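You operate a simulated robot arm through the tools that you are given. There is no shell and no other tool.

Carry out the task below with a simulated robot arm. There is one attempt and no reset: what you move stays moved.

TASK
Tidy the tiered table: yellow and green pegs into the open jar, tin into the lidded case, its lid shut.
Fine: the blue peg stays on the bottom shelf.

It is judged by the outcome, as a careful person would: the job done as asked, and still so three seconds after it is handed in. It fails if anything else is knocked over, pushed out of place, dropped, spilled or broken. A push-on lid holds only when it is set on centred and level and pressed home; a screw cap is set on level and turned clockwise until tight.

THE ROBOT
A 7-joint arm with a two-finger parallel gripper, fixed in place. Base frame: the origin is on the floor under the middle of its stand, x ahead of it, y to its left, z up; the work surface is at about z = 76. Lengths are in cm, angles in degrees, forces in N, time in s.
It reaches about 147.9 cm from its shoulder. Its first joint turns from -166.0 to 166.0 degrees. Payload 4.4 kg.
The tool frame sits at the grasp point between the pads (the TCP): z along the fingers, y along the line on which they close. The tips reach 2.3 cm beyond it. The gripper opens to 9.4 cm. The fingers are 3.8 cm wide and 1 cm thick; the gripper's body (5.4 by 9.6 cm) begins 3.9 cm behind the TCP.
Orientation is that of the tool frame in the base frame, as a unit quaternion [x, y, z, w]. With the fingers straight down and closing along the base's y, the tool's x points along the base's -x, its y along +y and its z along -z.

THE INTERFACE
- The arm moves only by the tool servo_tool. Its argument "plan" is a list of rows, each a list of 7 numbers: the shift along the tool's x, y, z in units of 500 mm (1.0 is 500 mm), then the turn, a rotation vector about the tool's x, y, z in units of 45 degrees (1.0 is 45 degrees), then the opening in per cent of the stroke, from 0 (shut) to 100 (fully open). In form: [[x, y, z, rx, ry, rz, fingers], ...]. A call has 1 to 20 rows; each row is the pose to reach, as a shift and turn from the pose commanded when the call began, along the tool's axes at that moment. A call with a number of a shift or a turn outside -1 to 1 is refused whole. A row lasts 0.2 s, in which the tool goes at most 5 cm and 8.6 degrees; a call with a longer step from one row to the next is refused whole, and so is a gripper value outside its range. A pose out of reach is approached as far as the arm can. The call stops where the force on the tool passes 40 N (or 10 N more than at its start, if that is more) or the arm is blocked; 0.2 s more then pass. The fingers move at their own pace (about 7.2 cm/s each) and stop on an object; they squeeze with about 21 N. The grip force told is the motor's: it shows also when the fingers shut on nothing. Time passes only in rows, and 0.2 s behind the last, so rows that repeat a pose let the fingers close. The reply holds the time, the measured pose of the TCP, the force on the tool along the base axes, the opening and the grip force, in the units named above and with some noise, with the torque about the TCP (base axes, N m) and any sound that the robot's microphone picked up.
- Cameras (640 x 400 px; columns grow to the right, rows downward): "scene" is fixed at [22.48, -49.87, 158.43]; the picture's right is [0.51, -0.86, 0.00], its down [-0.62, -0.37, -0.69] and it looks along [0.60, 0.35, -0.72] (base axes); focal length 308 px, centre (320, 200). "wrist" rides on the gripper at [8.6, 1.6, -7.4] in the tool frame; the picture's right is [-0.18, 0.98, 0.00], its down [-0.58, -0.11, -0.81] and it looks along [-0.79, -0.15, 0.59] (tool axes); focal length 243 px, centre (320, 200). There is no depth. A picture from a camera that has moved, and an enlarged one, comes with that camera's place and axes in the base frame and with its lens. The place of the scene camera against the robot may be out by one fixed shift of up to 1.8 cm in any direction.
- grab_frame(camera): a new picture of that camera. No time passes.
- inspect(camera, box): a new picture of the part [left, top, right, bottom] of that camera's present view, enlarged. No time passes.
- finish_job(): hands the job in; it is judged then, once.

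Nothing tells you positions but the pictures and the camera data. Unless the task says otherwise, let go and move clear before handing in.

The tools are called after "Request:" as a command line: name --pt "numbers of a row" for each row, then --argument value for the rest, lists and objects as JSON in quotes. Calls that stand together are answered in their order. servo_tool: Moves the arm, as the interface text tells. Its arguments: {"type":"object","properties":{"plan":{"type":"array","items":{"type":"array","items":{"type":"number"}}}},"required":["plan"]} The other tools are called the same way: grab_frame (camera) takes a picture; inspect (camera, box) takes an enlarged picture of a part of a camera's view; finish_job () hands the job in.

At the start:

```text
clock: 0.0
ee_pos: [62.01, -14.01, 123.78]
ee_rot: [0.0, 1.0, 0.0, 0.0]
contact_force: [0.1, -0.6, 0.1]
moment: [-0.02, 0.0, 0.02]
finger_gap: 9.38
grip_force: 0.0
```

scene: 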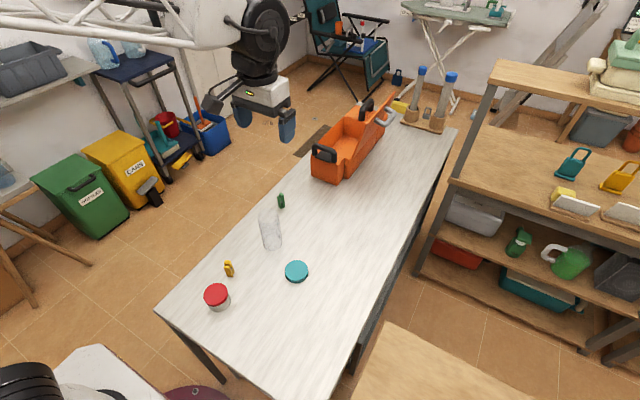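
wrist: 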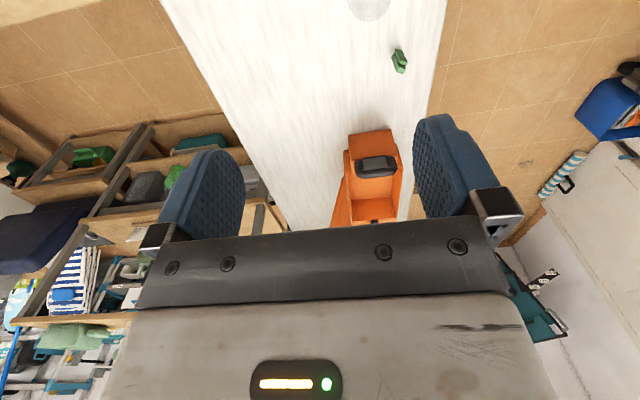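

I see a long white table with a yellow peg, a green peg, a glass jar, a red-lidded tin or case, a teal disc, and an orange tool caddy. I'll look closer before I move anything.

Request:
inspect --camera "scene" --box '[180, 180, 340, 320]'

Request:
inspect --camera "scene" --box '[280, 60, 480, 200]'

Request:
inspect --camera "scene" --box '[400, 40, 640, 340]'

Request:
inspect --camera "wrist" --box '[300, 0, 460, 240]'

```text
2.86 times, centred on (260, 250) of scene
camera zoom: at [22.48, -49.87, 158.43], right [0.51, -0.86, 0.0], down [-0.62, -0.37, -0.69], along [0.6, 0.35, -0.72], focal length 880 px, centre (491, 57)
```

zoom: 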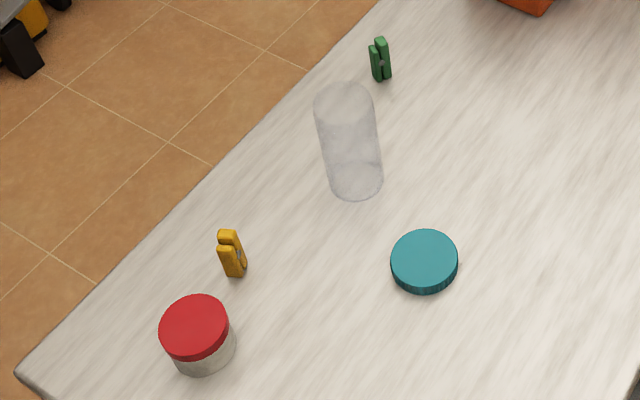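

```text
2.86 times, centred on (380, 130) of scene
camera zoom: at [22.48, -49.87, 158.43], right [0.51, -0.86, 0.0], down [-0.62, -0.37, -0.69], along [0.6, 0.35, -0.72], focal length 880 px, centre (149, 400)
```

zoom: 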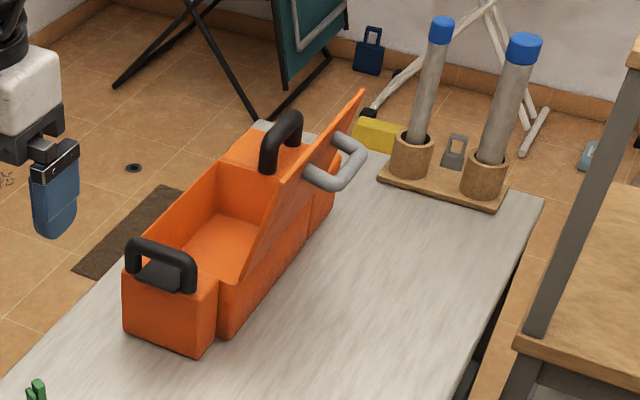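

```text
1.33 times, centred on (520, 190) of scene
camera zoom: at [22.48, -49.87, 158.43], right [0.51, -0.86, 0.0], down [-0.62, -0.37, -0.69], along [0.6, 0.35, -0.72], focal length 411 px, centre (53, 213)
```

zoom: 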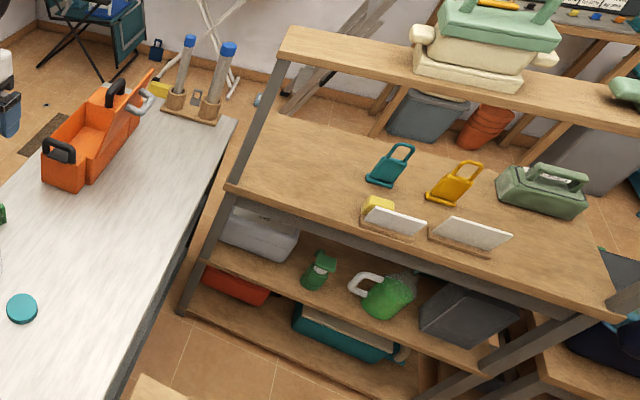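

```text
1.67 times, centred on (380, 120) of wrist
camera zoom: at [53.24, -12.45, 131.27], right [0.18, 0.98, 0.0], down [0.58, -0.11, 0.81], along [0.79, -0.15, -0.59], focal length 404 px, centre (220, 333)
```

zoom: 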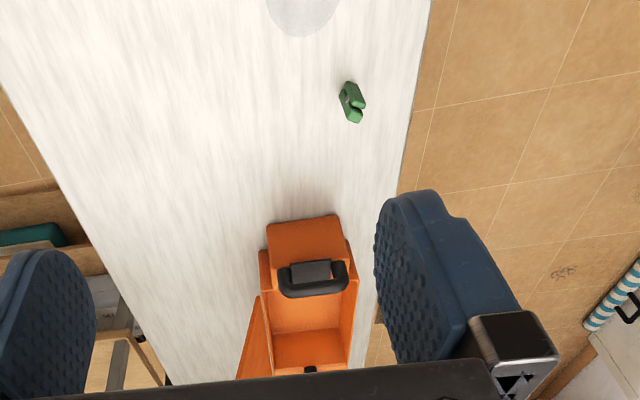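

The clear glass jar is near (66, -7), the yellow peg near (52, -1) and the green peg near (83, 2). The red-lidded pot is near (42, -6) and the teal disc near (61, -19), with the orange hinged case further out. I'll pull the wrist back for a closer look at the disc, the pot and the case.

Request:
servo_tool --pt "0.077 0 0.02 0 0 0 100" --pt "0.154 0 0.04 0 0 0 100" --pt "0.231 0 0.06 0 0 0 100" --pt "0.308 0 0.08 0 0 0 100" --pt "0.385 0 0.1 0 0 0 100" --pt "0.462 0 0.12 0 0 0 100" --pt "0.54 0 0.14 0 0 0 100"

Request:
grab_frame --camera "wrist"

Request:
grab_frame --camera "scene"

```text
clock: 1.6
ee_pos: [34.92, -14.18, 116.75]
ee_rot: [0.0, 1.0, 0.0, 0.0]
contact_force: [0.1, 0.0, -0.1]
moment: [-0.02, -0.02, -0.03]
finger_gap: 9.39
grip_force: 0.1
```

```text
taken
camera wrist: at [26.15, -12.46, 124.32], right [0.18, 0.98, 0.0], down [0.58, -0.11, 0.81], along [0.79, -0.15, -0.59], focal length 243 px, centre (320, 200)
```

wrist: 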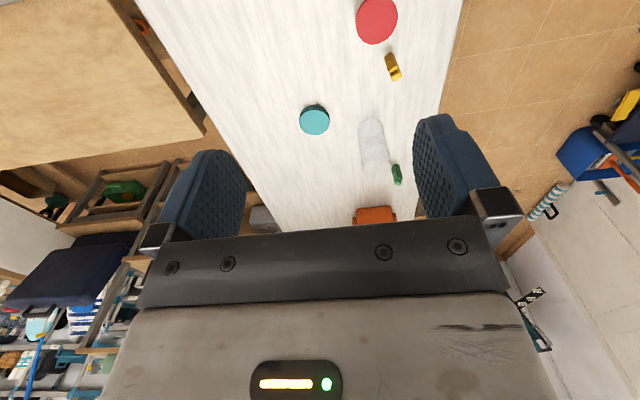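

```text
taken
```

scene: 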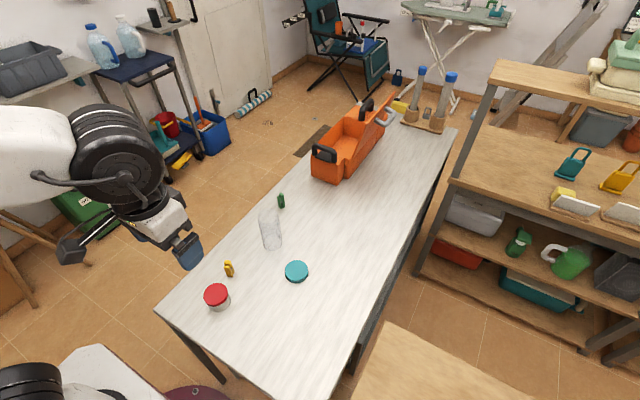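

The wrist camera now shows the disc, pot, pegs and jar from behind. I'll enlarge them and the case.

Request:
inspect --camera "wrist" --box '[280, 0, 440, 100]'

Request:
inspect --camera "wrist" --box '[280, 90, 440, 190]'

Request:
inspect --camera "scene" --box '[300, 80, 412, 190]'

Request:
inspect --camera "scene" --box '[270, 250, 330, 290]'

Request:
inspect --camera "scene" --box '[195, 255, 255, 315]'

Request:
inspect --camera "scene" --box '[380, 60, 480, 140]'

```text
4.00 times, centred on (360, 50) of wrist
camera zoom: at [26.15, -12.46, 124.32], right [0.18, 0.98, 0.0], down [0.58, -0.11, 0.81], along [0.79, -0.15, -0.59], focal length 970 px, centre (160, 800)
```

zoom: 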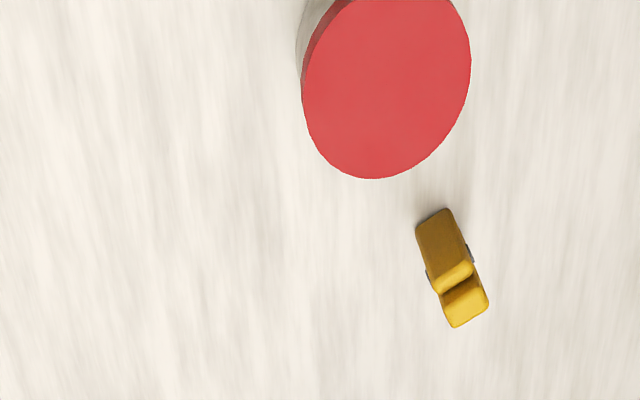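

```text
4.00 times, centred on (360, 140) of wrist
camera zoom: at [26.15, -12.46, 124.32], right [0.18, 0.98, 0.0], down [0.58, -0.11, 0.81], along [0.79, -0.15, -0.59], focal length 970 px, centre (160, 440)
```

zoom: 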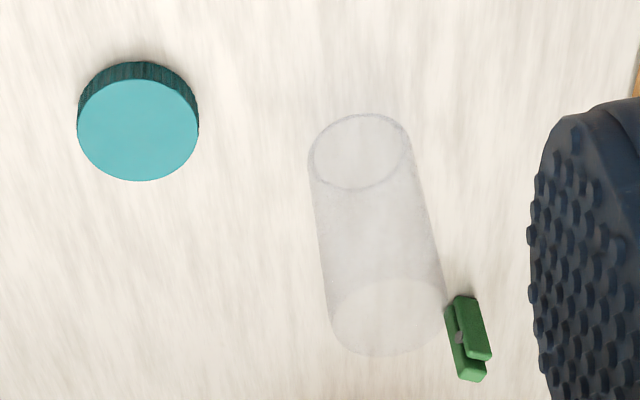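

```text
3.64 times, centred on (356, 135) of scene
camera zoom: at [22.48, -49.87, 158.43], right [0.51, -0.86, 0.0], down [-0.62, -0.37, -0.69], along [0.6, 0.35, -0.72], focal length 1121 px, centre (189, 436)
```

zoom: 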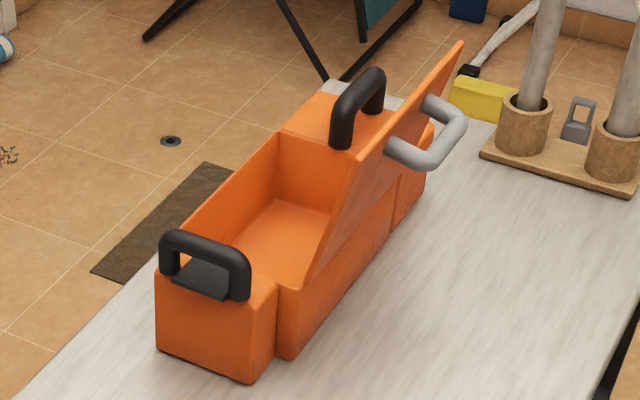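

```text
10.00 times, centred on (300, 270) of scene
camera zoom: at [22.48, -49.87, 158.43], right [0.51, -0.86, 0.0], down [-0.62, -0.37, -0.69], along [0.6, 0.35, -0.72], focal length 3082 px, centre (520, -500)
```

zoom: 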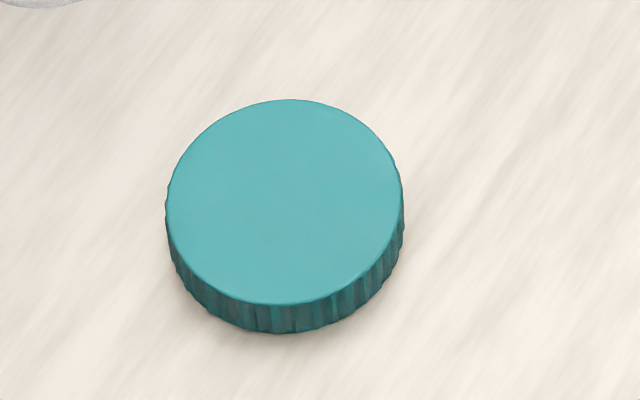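

```text
6.67 times, centred on (225, 285) of scene
camera zoom: at [22.48, -49.87, 158.43], right [0.51, -0.86, 0.0], down [-0.62, -0.37, -0.69], along [0.6, 0.35, -0.72], focal length 2055 px, centre (953, -367)
```

zoom: 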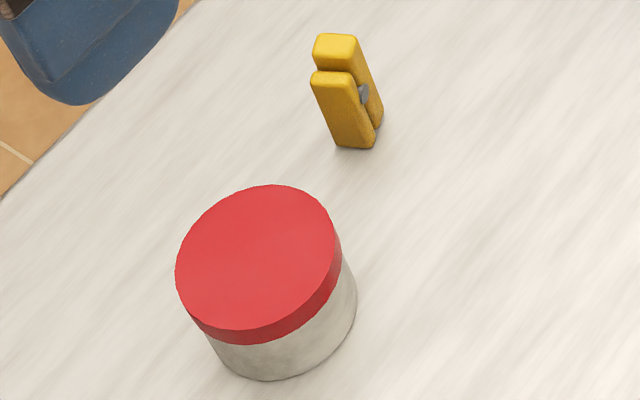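

```text
5.00 times, centred on (430, 100) of scene
camera zoom: at [22.48, -49.87, 158.43], right [0.51, -0.86, 0.0], down [-0.62, -0.37, -0.69], along [0.6, 0.35, -0.72], focal length 1541 px, centre (-230, 700)
```

zoom: 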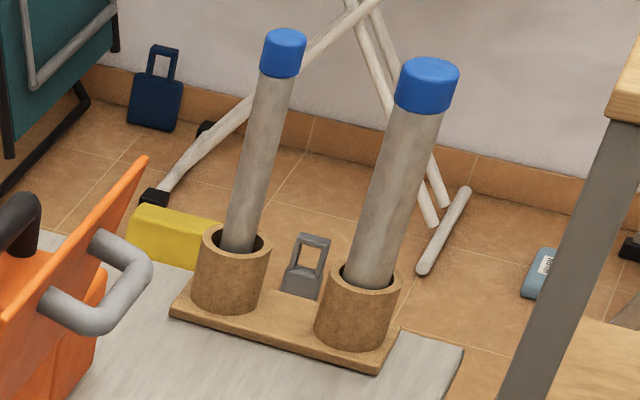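

The teal disc has a ribbed edge, so it's the glass jar's screw cap and I'll leave it alone. The red-lidded grey pot is the tin, and the orange box with the raised hinged lid is the case. Both pegs stand upright, so I'll hover over the yellow one and look closely.

Request:
servo_tool --pt "-0.05 0.037 0.06 0 0 0 100" --pt "-0.1 0.075 0.12 0 0 0 100" --pt "-0.15 0.112 0.18 0 0 0 100" --pt "-0.2 0.15 0.24 0 0 0 100" --pt "-0.25 0.187 0.3 0 0 0 100" --pt "-0.292 0.224 0.355 0 0 0 100"

Request:
grab_frame --camera "wrist"

Request:
inspect --camera "wrist" --box '[240, 0, 400, 100]'

```text
clock: 3.0
ee_pos: [49.54, -2.83, 99.25]
ee_rot: [0.0, 1.0, 0.0, -0.001]
contact_force: [0.4, 0.1, -0.1]
moment: [-0.03, 0.0, 0.0]
finger_gap: 9.4
grip_force: 0.1
```

```text
taken
camera wrist: at [40.8, -1.12, 106.74], right [0.18, 0.98, 0.0], down [0.58, -0.11, 0.81], along [0.79, -0.15, -0.59], focal length 243 px, centre (320, 200)
```

wrist: 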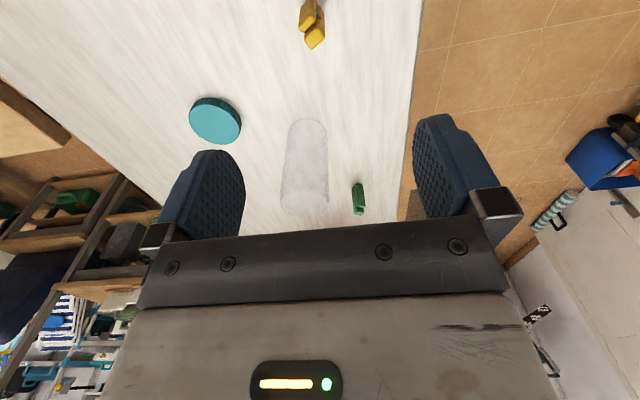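

```text
4.00 times, centred on (320, 50) of wrist
camera zoom: at [40.8, -1.12, 106.74], right [0.18, 0.98, 0.0], down [0.58, -0.11, 0.81], along [0.79, -0.15, -0.59], focal length 970 px, centre (320, 800)
```

zoom: 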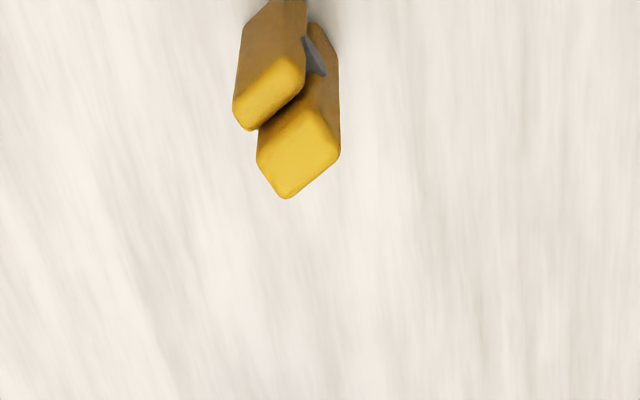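

I see the yellow peg standing upright at about (49.2, -3.4) with its top near z = 82.4, turned about 34° from the base axes. The jar is at about (64.3, -7.3) with its rim near z = 89.5. I'll check the jar and green peg in this frame while I turn the wrist to match the yellow peg.

Request:
inspect --camera "wrist" --box '[250, 100, 410, 220]'

Request:
servo_tool --pt "0.002 -0.002 0 0 0 -0.15 100" --pt "0.004 -0.004 0 0 0 -0.3 100" --pt "0.006 -0.006 0 0 0 -0.45 100" --pt "0.007 -0.008 0 0 0 -0.6 100" --pt "0.007 -0.011 0 0 0 -0.75 100"

Request:
grab_frame --camera "wrist"

Request:
inspect --camera "wrist" --box '[240, 0, 400, 100]'

```text
3.33 times, centred on (330, 160) of wrist
camera zoom: at [40.8, -1.12, 106.74], right [0.18, 0.98, 0.0], down [0.58, -0.11, 0.81], along [0.79, -0.15, -0.59], focal length 809 px, centre (287, 333)
```

zoom: 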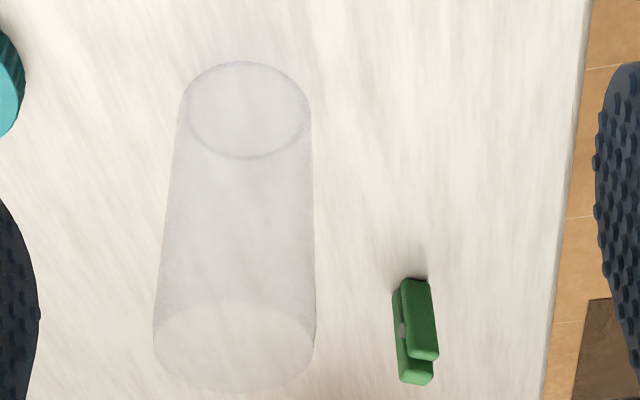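

```text
clock: 4.2
ee_pos: [49.18, -3.37, 99.1]
ee_rot: [-0.291, 0.957, 0.0, 0.001]
contact_force: [0.6, 0.2, 0.5]
moment: [0.0, 0.01, -0.01]
finger_gap: 9.41
grip_force: 0.0
```

```text
taken
camera wrist: at [41.05, -6.85, 106.59], right [-0.39, 0.92, 0.0], down [0.54, 0.23, 0.81], along [0.74, 0.32, -0.59], focal length 243 px, centre (320, 200)
```

wrist: 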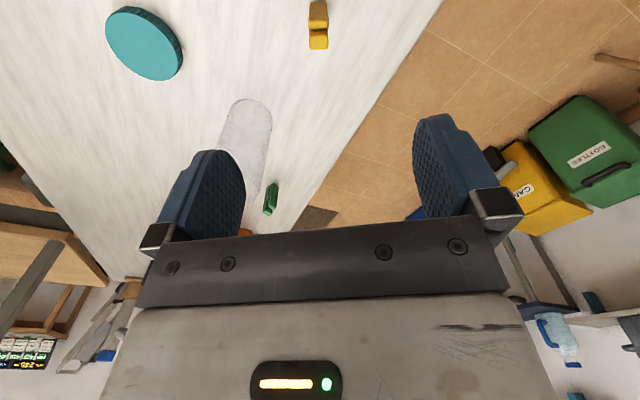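

```text
4.00 times, centred on (320, 50) of wrist
camera zoom: at [41.05, -6.85, 106.59], right [-0.39, 0.92, 0.0], down [0.54, 0.23, 0.81], along [0.74, 0.32, -0.59], focal length 970 px, centre (320, 800)
```

zoom: 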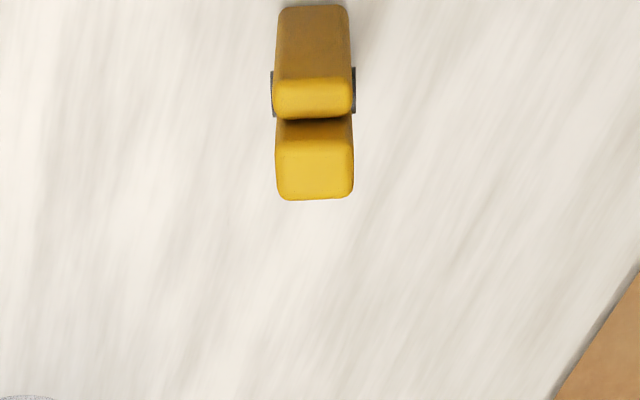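

The wrist camera sits about 10° off the tool, so the peg's true yaw is about 23.4°. I'll turn back by that much, narrow the fingers, go part way down and check again.

Request:
servo_tool --pt "0.0 -0.001 0.03 0 0 0.115 70" --pt "0 -0.002 0.07 0 0 0.231 50" --pt "0 -0.002 0.11 0 0 0.231 50" --pt "0 -0.002 0.14 0 0 0.231 50"

Request:
grab_frame --camera "wrist"

Request:
inspect --camera "wrist" --box '[240, 20, 400, 120]'

```text
clock: 5.2
ee_pos: [49.27, -3.56, 91.94]
ee_rot: [-0.202, 0.979, 0.0, 0.0]
contact_force: [0.1, 1.0, 0.0]
moment: [0.0, 0.03, 0.0]
finger_gap: 4.72
grip_force: 0.0
```

```text
taken
camera wrist: at [40.58, -5.34, 99.43], right [-0.22, 0.98, 0.0], down [0.58, 0.13, 0.81], along [0.79, 0.18, -0.59], focal length 243 px, centre (320, 200)
```

wrist: 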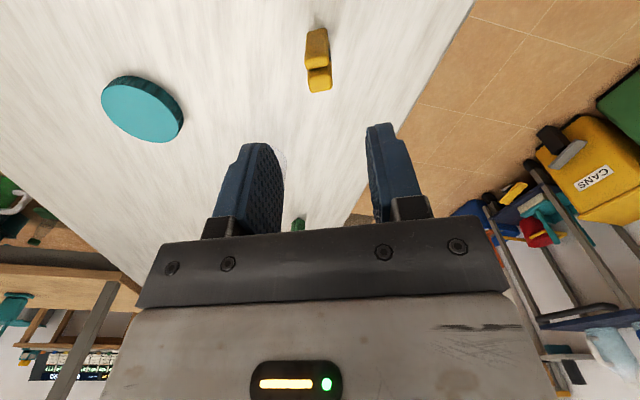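

```text
4.00 times, centred on (320, 70) of wrist
camera zoom: at [40.58, -5.34, 99.43], right [-0.22, 0.98, 0.0], down [0.58, 0.13, 0.81], along [0.79, 0.18, -0.59], focal length 970 px, centre (320, 720)
```

zoom: 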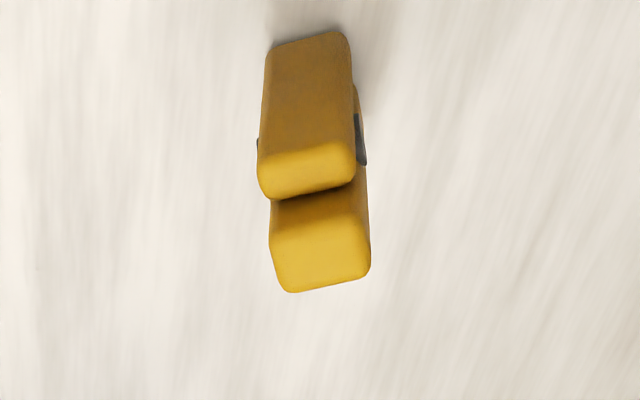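

The fingers now line up with the peg at (49.25, -3.5). I'll go down over it, close, and lift.

Request:
servo_tool --pt "0 0 0.08 0 0 0 50" --pt "0 0 0.15 0 0 0 50" --pt "0 0 0.2 0 0 0 50" --pt "0 0 0.219 0 0 0 50" --pt "0 0 0.219 0 0 0 20" --pt "0 0 0.219 0 0 0 0" --pt "0 0 0.219 0 0 0 0" --pt "0 0 0.219 0 0 0 0"

Request:
grab_frame --camera "wrist"

Request:
grab_frame --camera "scene"

```text
clock: 7.0
ee_pos: [49.2, -3.45, 81.07]
ee_rot: [-0.203, 0.979, -0.001, -0.001]
contact_force: [-0.4, 0.1, -0.4]
moment: [0.01, -0.01, 0.01]
finger_gap: 1.9
grip_force: 20.5
```

```text
taken
camera wrist: at [40.57, -5.42, 88.59], right [-0.22, 0.98, 0.0], down [0.58, 0.13, 0.81], along [0.79, 0.18, -0.59], focal length 243 px, centre (320, 200)
```

wrist: 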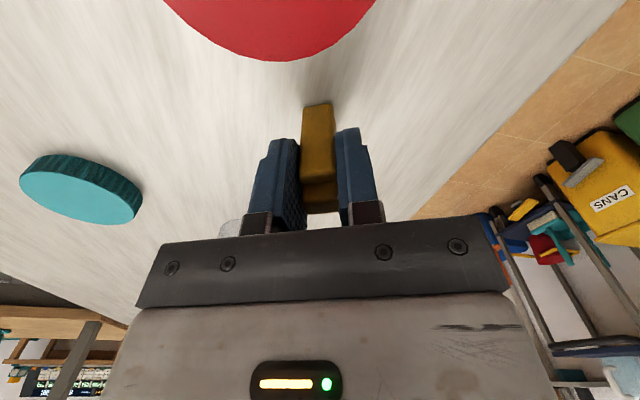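

```text
taken
```

scene: 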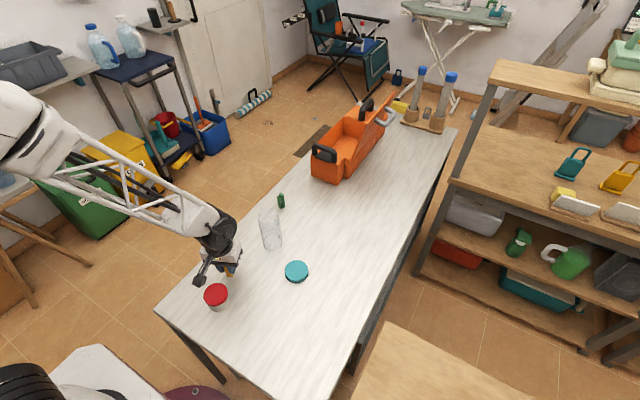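

I've got the yellow peg, with a 1.9 cm gap at its spring. I'll lift it well above the rim and move over the jar, whose centre I put at (64.27, -7.37) and rim at z = 89.5.

Request:
servo_tool --pt "0 0 -0.03 0 0 0 0" --pt "0 0 -0.1 0 0 0 0" --pt "0 0 -0.19 0 0 0 0" --pt "0 0 -0.28 0 0 0 0" --pt "0 0 -0.36 0 0 0 0" --pt "0 0 -0.4 0 0 0 0" --pt "-0.06 -0.047 -0.4 0 0 0 0" --pt "-0.12 -0.094 -0.4 0 0 0 0" --pt "-0.18 -0.141 -0.4 0 0 0 0" --pt "-0.226 -0.177 -0.4 0 0 0 0" --pt "-0.2456 -0.1914 -0.4 0 0 0 0" --pt "-0.2456 -0.1914 -0.4 0 0 0 0"

Request:
grab_frame --camera "wrist"

Request:
inspect --camera "wrist" --box '[220, 0, 420, 240]'

Request:
inspect --camera "scene" --box '[190, 130, 350, 270]'

```text
clock: 9.6
ee_pos: [64.33, -7.44, 101.07]
ee_rot: [-0.203, 0.979, 0.0, 0.0]
contact_force: [0.1, 0.6, -0.1]
moment: [0.0, 0.01, -0.01]
finger_gap: 1.91
grip_force: 21.4
```

```text
taken
camera wrist: at [55.75, -9.39, 108.59], right [-0.22, 0.98, 0.0], down [0.58, 0.13, 0.81], along [0.79, 0.18, -0.59], focal length 243 px, centre (320, 200)
```

wrist: 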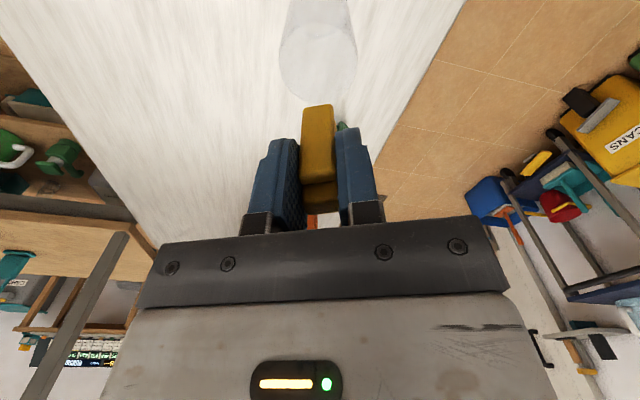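

```text
1.67 times, centred on (320, 120) of wrist
camera zoom: at [55.75, -9.39, 108.59], right [-0.22, 0.98, 0.0], down [0.58, 0.13, 0.81], along [0.79, 0.18, -0.59], focal length 404 px, centre (320, 333)
```

zoom: 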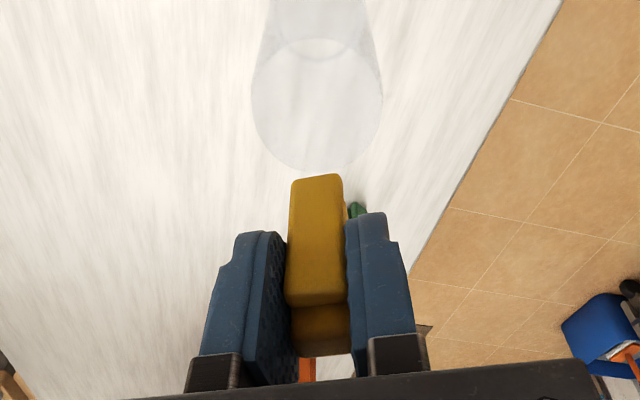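

```text
2.86 times, centred on (270, 200) of scene
camera zoom: at [22.48, -49.87, 158.43], right [0.51, -0.86, 0.0], down [-0.62, -0.37, -0.69], along [0.6, 0.35, -0.72], focal length 880 px, centre (463, 200)
```

zoom: 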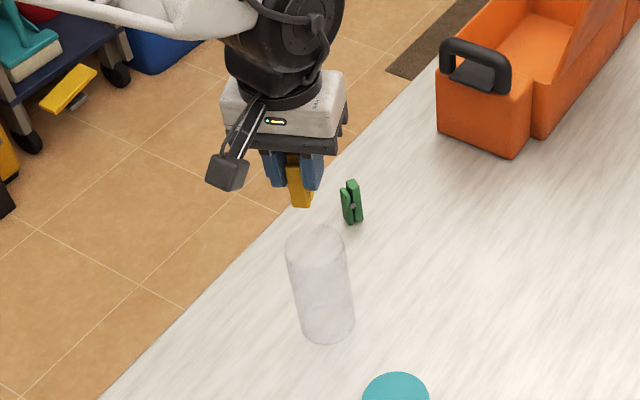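

The peg lines up with the jar mouth to within about 0.15 cm. I'll lower its end about 2.5 cm into the mouth, keeping the fingertips just above the rim, and check before letting go.

Request:
servo_tool --pt "0 -0.002 0.05 0 0 0 0" --pt "0 -0.002 0.1 0 0 0 0" --pt "0 -0.002 0.14 0 0 0 0" --pt "0 -0.002 0.165 0 0 0 0" --pt "0 -0.002 0.18 0 0 0 0" --pt "0 -0.002 0.18 0 0 0 0"

Request:
inspect --camera "wrist" --box '[220, 0, 420, 240]'

Request:
inspect --camera "scene" --box '[190, 150, 350, 270]'

```text
clock: 11.0
ee_pos: [64.34, -7.47, 92.14]
ee_rot: [-0.203, 0.979, 0.0, 0.0]
contact_force: [0.1, -0.5, 0.1]
moment: [0.03, 0.0, 0.0]
finger_gap: 1.87
grip_force: 21.4
```

```text
1.67 times, centred on (320, 120) of wrist
camera zoom: at [55.73, -9.48, 99.59], right [-0.22, 0.98, 0.0], down [0.58, 0.13, 0.81], along [0.79, 0.18, -0.59], focal length 404 px, centre (320, 333)
```

zoom: 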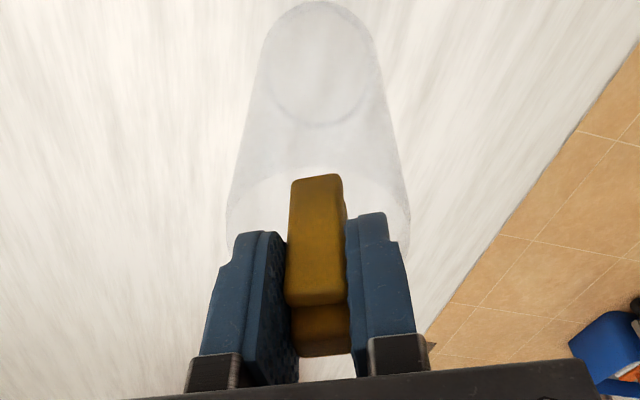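

```text
3.33 times, centred on (270, 210) of scene
camera zoom: at [22.48, -49.87, 158.43], right [0.51, -0.86, 0.0], down [-0.62, -0.37, -0.69], along [0.6, 0.35, -0.72], focal length 1027 px, centre (487, 167)
```

zoom: 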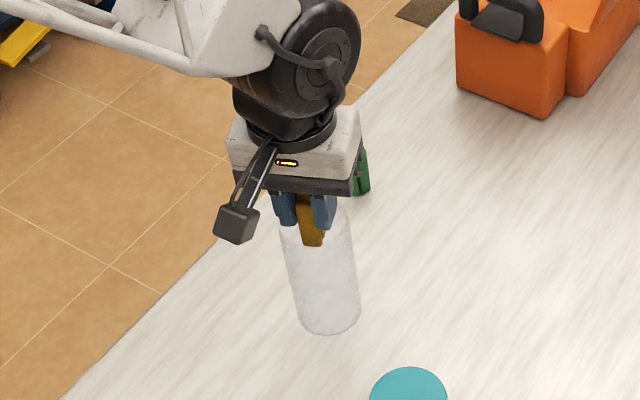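

The peg's lower end is inside the mouth, with no contact force and the fingers clear of the rim. I'll release it and lift straight up.

Request:
servo_tool --pt "0 0 0 0 0 0 38" --pt "0 0 0 0 0 0 38" --pt "0 0 0 0 0 0 38" --pt "0 0 -0.05 0 0 0 38" --pt "0 0 -0.12 0 0 0 38" --pt "0 0 -0.2 0 0 0 60" --pt "0 0 -0.28 0 0 0 100"

Request:
grab_frame --camera "wrist"

Request:
inspect --camera "scene" --box '[190, 150, 350, 270]'

```text
clock: 12.6
ee_pos: [64.28, -7.55, 106.02]
ee_rot: [-0.202, 0.979, -0.001, 0.0]
contact_force: [0.5, 0.0, -0.2]
moment: [0.02, 0.0, 0.0]
finger_gap: 9.38
grip_force: 0.1
```

```text
taken
camera wrist: at [55.71, -9.57, 113.5], right [-0.22, 0.98, 0.0], down [0.58, 0.13, 0.81], along [0.79, 0.18, -0.59], focal length 243 px, centre (320, 200)
```

wrist: 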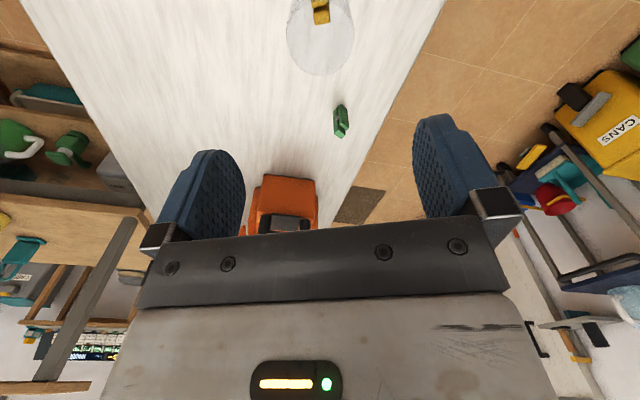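

```text
3.33 times, centred on (270, 210) of scene
camera zoom: at [22.48, -49.87, 158.43], right [0.51, -0.86, 0.0], down [-0.62, -0.37, -0.69], along [0.6, 0.35, -0.72], focal length 1027 px, centre (487, 167)
```

zoom: 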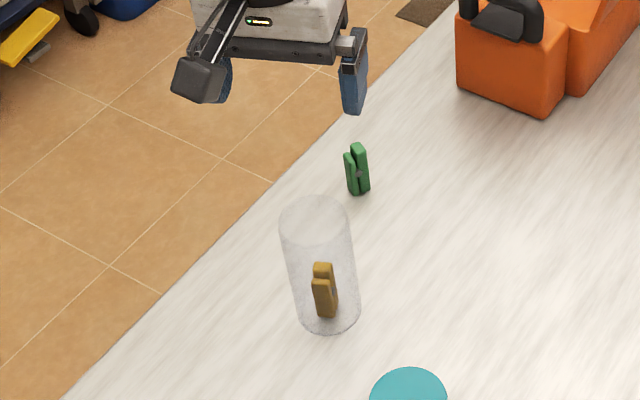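

The yellow peg is standing inside the jar. Next I'll locate the green peg.

Request:
inspect --camera "wrist" --box '[300, 90, 380, 140]'

Request:
inspect --camera "wrist" --box '[160, 150, 400, 240]'

```text
8.00 times, centred on (340, 115) of wrist
camera zoom: at [55.71, -9.57, 113.5], right [-0.22, 0.98, 0.0], down [0.58, 0.13, 0.81], along [0.79, 0.18, -0.59], focal length 1941 px, centre (160, 880)
```

zoom: 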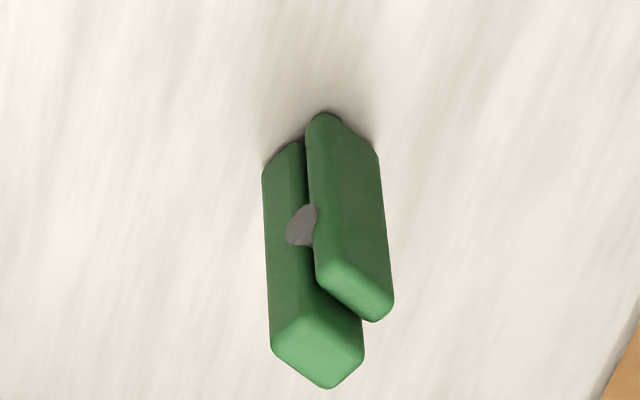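

```text
2.67 times, centred on (280, 195) of wrist
camera zoom: at [55.71, -9.57, 113.5], right [-0.22, 0.98, 0.0], down [0.58, 0.13, 0.81], along [0.79, 0.18, -0.59], focal length 647 px, centre (427, 213)
```

zoom: 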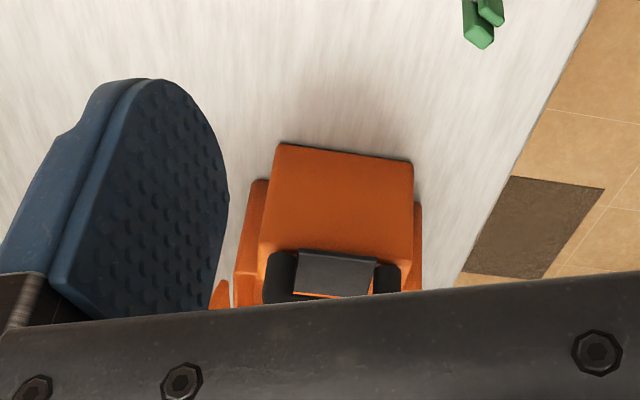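

The green peg stands at about (78.9, -0.7). I'll hover above it with the wrist turned near its yaw and look again.

Request:
servo_tool --pt "-0.054 0.002 0.0 0 0 0.16 100" --pt "-0.108 0.004 0.0 0 0 0.33 100" --pt "-0.162 0.006 0.03 0 0 0.5 100" --pt "-0.216 0.008 0.07 0 0 0.66 100" --pt "-0.27 0.01 0.11 0 0 0.82 100" --pt "-0.322 0.011 0.14 0 0 0.98 100" --pt "-0.322 0.011 0.14 0 0 0.98 100"

Request:
grab_frame --camera "wrist"

Request:
inspect --camera "wrist" --box '[240, 0, 400, 100]'

```text
clock: 14.2
ee_pos: [78.91, -0.77, 99.18]
ee_rot: [0.18, 0.984, 0.0, 0.0]
contact_force: [-0.3, -0.1, -0.4]
moment: [0.02, 0.02, -0.02]
finger_gap: 9.43
grip_force: 0.1
```

```text
taken
camera wrist: at [71.4, 3.83, 106.7], right [0.52, 0.85, 0.0], down [0.5, -0.31, 0.81], along [0.69, -0.42, -0.59], focal length 243 px, centre (320, 200)
```

wrist: 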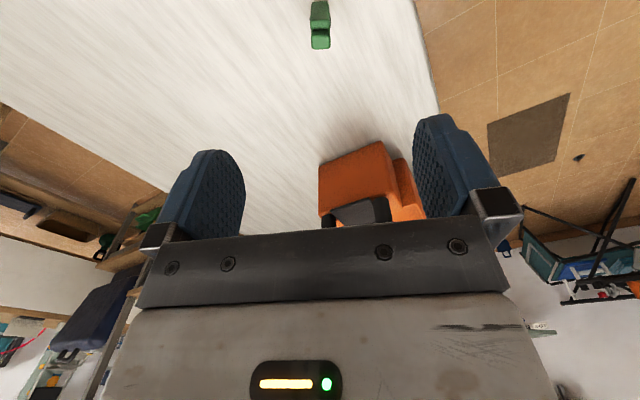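

```text
4.00 times, centred on (320, 50) of wrist
camera zoom: at [71.4, 3.83, 106.7], right [0.52, 0.85, 0.0], down [0.5, -0.31, 0.81], along [0.69, -0.42, -0.59], focal length 970 px, centre (320, 800)
```

zoom: 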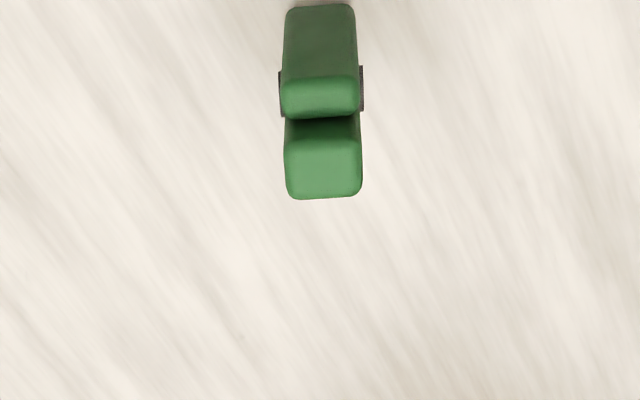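

The green peg is centred under the tool, with its yaw about 7° more than mine. I'll correct that, descend partway and verify.

Request:
servo_tool --pt "0.0 0.0 0.03 0 0 0.08 70" --pt "0 0.0 0.07 0 0 0.162 50" --pt "0 0.0 0.11 0 0 0.162 50" --pt "0 0.0 0.145 0 0 0.162 50"

Request:
inspect --camera "wrist" --box '[240, 20, 400, 120]'

```text
clock: 15.2
ee_pos: [79.01, -0.69, 91.86]
ee_rot: [0.243, 0.97, 0.0, 0.001]
contact_force: [0.3, 0.0, 0.7]
moment: [0.01, 0.01, 0.01]
finger_gap: 4.71
grip_force: 0.0
```

```text
4.00 times, centred on (320, 70) of wrist
camera zoom: at [72.09, 4.88, 99.31], right [0.62, 0.78, 0.0], down [0.46, -0.37, 0.81], along [0.63, -0.5, -0.59], focal length 970 px, centre (320, 720)
```

zoom: 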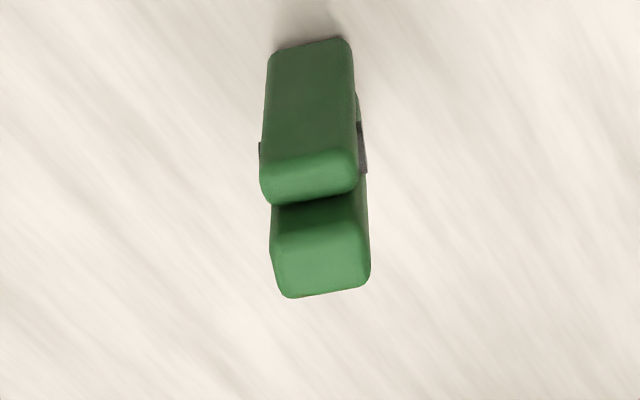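

This view matches the one before the yellow grasp. I'll descend, close and lift.

Request:
servo_tool --pt "0 0 0.08 0 0 0 50" --pt "0 0 0.15 0 0 0 50" --pt "0 0 0.2 0 0 0 50" --pt "0 0 0.216 0 0 0 50" --pt "0 0 0.216 0 0 0 20" --pt "0 0 0.216 0 0 0 0" --pt "0 0 0.216 0 0 0 0" --pt "0 0 0.216 0 0 0 0" --pt "0 0 0.18 0 0 0 0" --pt "0 0 0.1 0 0 0 0" --pt "0 0 0.01 0 0 0 0" --pt "0 0 -0.08 0 0 0 0" --pt "0 0 -0.16 0 0 0 0" --pt "0 0 -0.184 0 0 0 0"

Request:
grab_frame --camera "wrist"

Request:
inspect --camera "scene" --box '[190, 130, 350, 270]'

```text
clock: 18.2
ee_pos: [78.89, -0.73, 101.06]
ee_rot: [0.242, 0.97, 0.0, 0.001]
contact_force: [-0.3, -0.3, -0.4]
moment: [0.0, 0.03, 0.0]
finger_gap: 1.9
grip_force: 21.3
```

```text
taken
camera wrist: at [71.95, 4.85, 108.44], right [0.62, 0.78, 0.0], down [0.46, -0.37, 0.81], along [0.63, -0.5, -0.59], focal length 243 px, centre (320, 200)
```

wrist: 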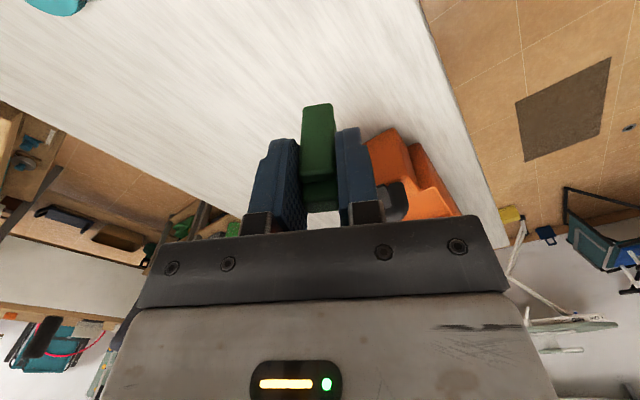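

```text
2.86 times, centred on (270, 200) of scene
camera zoom: at [22.48, -49.87, 158.43], right [0.51, -0.86, 0.0], down [-0.62, -0.37, -0.69], along [0.6, 0.35, -0.72], focal length 880 px, centre (463, 200)
```

zoom: 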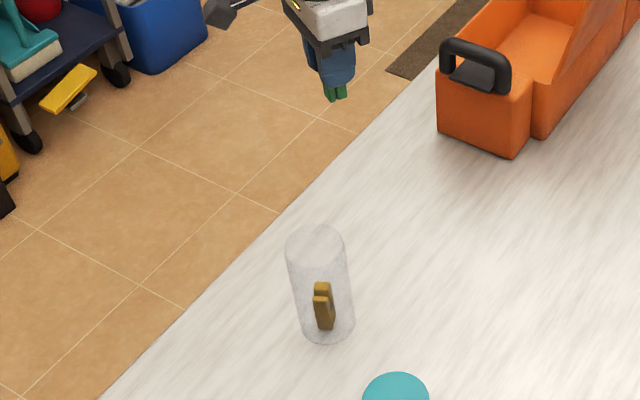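

I've got the green peg. The yellow peg stands mid-jar, so I'll look into the jar from beside it and choose where to lower the green one.

Request:
servo_tool --pt "0.048 -0.029 -0.01 0 0 -0.158 0" --pt "0.097 -0.058 -0.02 0 0 -0.316 0" --pt "0.145 -0.087 -0.03 0 0 -0.475 0" --pt "0.194 -0.115 -0.04 0 0 -0.633 0" --pt "0.242 -0.144 -0.05 0 0 -0.79 0" --pt "0.2906 -0.173 -0.06 0 0 -0.95 0" --pt "0.2906 -0.173 -0.06 0 0 -0.95 0"

Request:
grab_frame --camera "wrist"

Request:
inspect --camera "wrist" --box '[160, 0, 320, 100]'

```text
clock: 19.8
ee_pos: [61.87, -1.47, 103.88]
ee_rot: [-0.128, 0.992, 0.0, 0.0]
contact_force: [0.3, 0.3, -0.3]
moment: [0.0, 0.0, -0.01]
finger_gap: 1.9
grip_force: 20.7
```

```text
taken
camera wrist: at [53.1, -2.07, 111.44], right [-0.07, 1.0, 0.0], down [0.59, 0.04, 0.81], along [0.8, 0.06, -0.59], focal length 243 px, centre (320, 200)
```

wrist: 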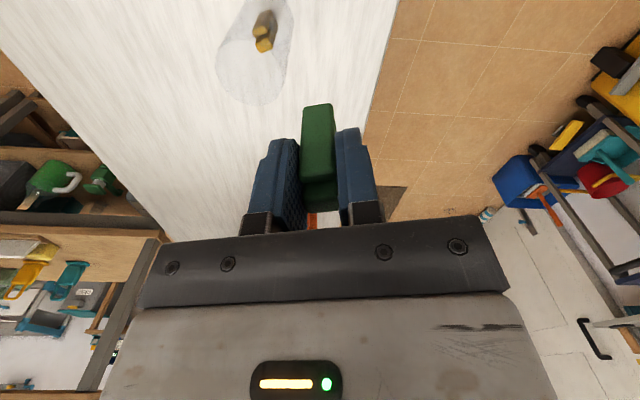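

```text
4.00 times, centred on (240, 50) of wrist
camera zoom: at [53.1, -2.07, 111.44], right [-0.07, 1.0, 0.0], down [0.59, 0.04, 0.81], along [0.8, 0.06, -0.59], focal length 970 px, centre (640, 800)
```

zoom: 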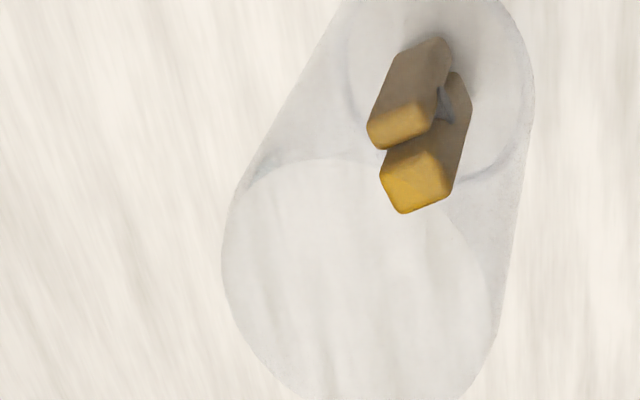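

The yellow peg stands at the jar's centre, so I'll offset the green one about 1.4 cm toward one wall at the same yaw, to drop in beside it. First I'll move above that spot.

Request:
servo_tool --pt "-0.004 -0.033 0.02 0 0 -0.07 0" --pt "-0.008 -0.066 0.05 0 0 -0.14 0" --pt "-0.0124 -0.0986 0.078 0 0 -0.193 0" --pt "-0.0124 -0.0986 0.078 0 0 -0.193 0"

Request:
inspect --camera "wrist" --box '[220, 0, 420, 240]'

```text
clock: 20.8
ee_pos: [63.82, -6.02, 100.11]
ee_rot: [-0.202, 0.979, 0.0, 0.0]
contact_force: [0.3, 0.5, -0.4]
moment: [0.0, 0.01, 0.03]
finger_gap: 1.88
grip_force: 21.1
```

```text
1.67 times, centred on (320, 120) of wrist
camera zoom: at [55.15, -7.98, 107.58], right [-0.22, 0.98, 0.0], down [0.58, 0.13, 0.81], along [0.79, 0.18, -0.59], focal length 404 px, centre (320, 333)
```

zoom: 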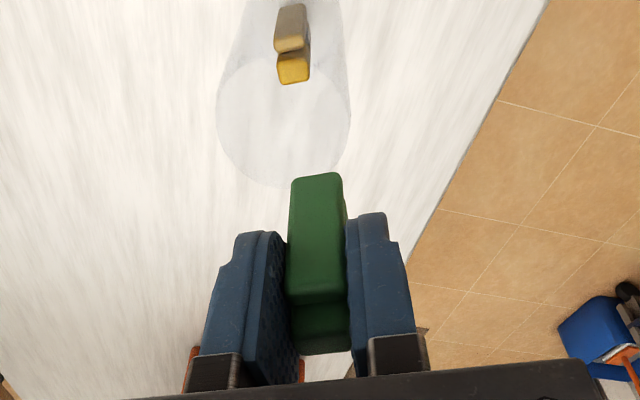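

The offset to the jar axis looks like 1.5 cm, so I'll bring it in slightly. Then I'll lower the peg into the mouth with the fingertips above the rim.

Request:
servo_tool --pt "0 -0.004 0.05 0 0 0 0" --pt "0 -0.004 0.09 0 0 0 0" --pt "0 -0.004 0.125 0 0 0 0" --pt "0 -0.004 0.145 0 0 0 0" --pt "0 -0.004 0.155 0 0 0 0" --pt "0 -0.004 0.155 0 0 0 0"

Request:
inspect --camera "wrist" --box '[220, 0, 420, 240]'

Request:
inspect --camera "scene" --box '[190, 150, 350, 270]'

```text
clock: 22.2
ee_pos: [63.96, -6.22, 92.31]
ee_rot: [-0.203, 0.979, 0.0, 0.001]
contact_force: [0.5, 0.4, -0.3]
moment: [-0.03, 0.02, -0.02]
finger_gap: 1.88
grip_force: 21.5
```

```text
1.67 times, centred on (320, 120) of wrist
camera zoom: at [55.24, -8.15, 99.83], right [-0.22, 0.98, 0.0], down [0.58, 0.13, 0.81], along [0.79, 0.18, -0.59], focal length 404 px, centre (320, 333)
```

zoom: 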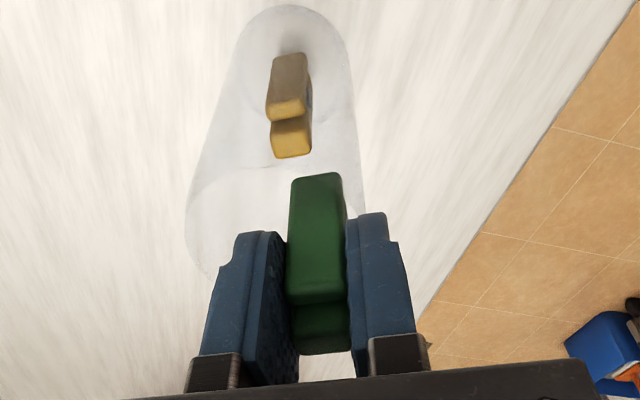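

```text
3.33 times, centred on (270, 210) of scene
camera zoom: at [22.48, -49.87, 158.43], right [0.51, -0.86, 0.0], down [-0.62, -0.37, -0.69], along [0.6, 0.35, -0.72], focal length 1027 px, centre (487, 167)
```

zoom: 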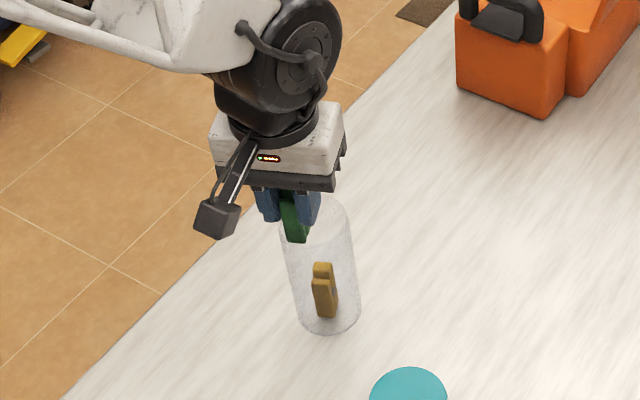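

The green peg's end is inside the mouth with no contact. I'll release it and lift clear.

Request:
servo_tool --pt "0 0 0 0 0 0 36" --pt "0 0 0 0 0 0 36" --pt "0 0 0 0 0 0 36" --pt "0 0 -0.05 0 0 0 36" --pt "0 0 -0.12 0 0 0 36" --pt "0 0 -0.2 0 0 0 60" --pt "0 0 -0.28 0 0 0 100"

Request:
grab_frame --camera "wrist"

Request:
inspect --camera "scene" --box '[190, 150, 350, 270]'

```text
clock: 23.8
ee_pos: [63.89, -6.3, 106.36]
ee_rot: [-0.203, 0.979, 0.0, -0.001]
contact_force: [-0.7, -0.2, -0.2]
moment: [-0.01, 0.02, -0.01]
finger_gap: 9.43
grip_force: 0.1
```

```text
taken
camera wrist: at [55.27, -8.26, 113.84], right [-0.22, 0.98, 0.0], down [0.58, 0.13, 0.81], along [0.79, 0.18, -0.59], focal length 243 px, centre (320, 200)
```

wrist: 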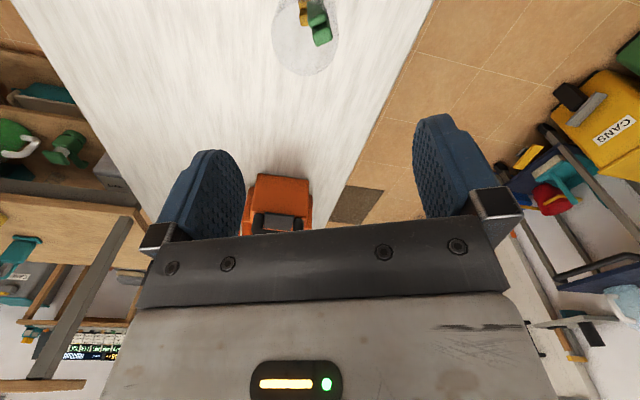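

```text
3.33 times, centred on (270, 210) of scene
camera zoom: at [22.48, -49.87, 158.43], right [0.51, -0.86, 0.0], down [-0.62, -0.37, -0.69], along [0.6, 0.35, -0.72], focal length 1027 px, centre (487, 167)
```

zoom: 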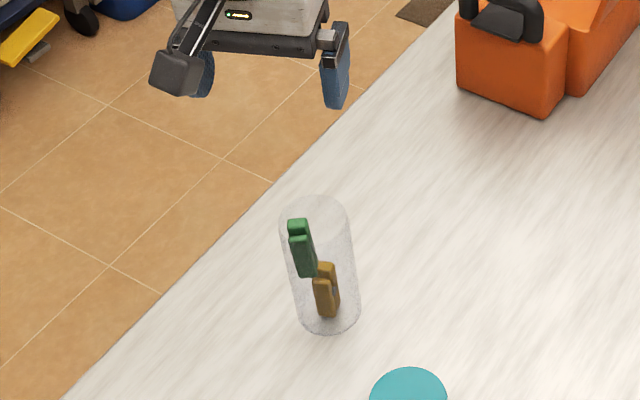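

The green peg is in the jar but looks perched against the yellow one. I'll look closer to see how it has settled.

Request:
inspect --camera "scene" --box '[250, 190, 300, 260]'

Request:
inspect --camera "wrist" --box '[260, 0, 350, 80]'

```text
5.71 times, centred on (275, 225) of scene
camera zoom: at [22.48, -49.87, 158.43], right [0.51, -0.86, 0.0], down [-0.62, -0.37, -0.69], along [0.6, 0.35, -0.72], focal length 1761 px, centre (577, 57)
```

zoom: 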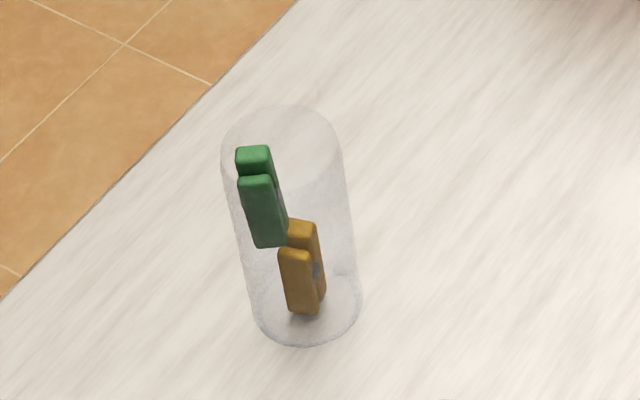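

```text
5.00 times, centred on (305, 40) of wrist
camera zoom: at [55.27, -8.26, 113.84], right [-0.22, 0.98, 0.0], down [0.58, 0.13, 0.81], along [0.79, 0.18, -0.59], focal length 1213 px, centre (395, 1000)
```

zoom: 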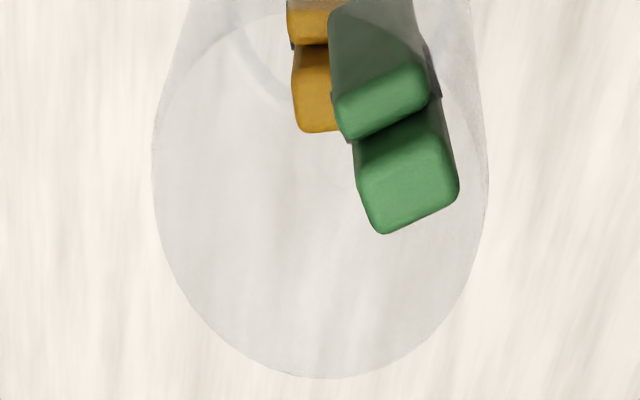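

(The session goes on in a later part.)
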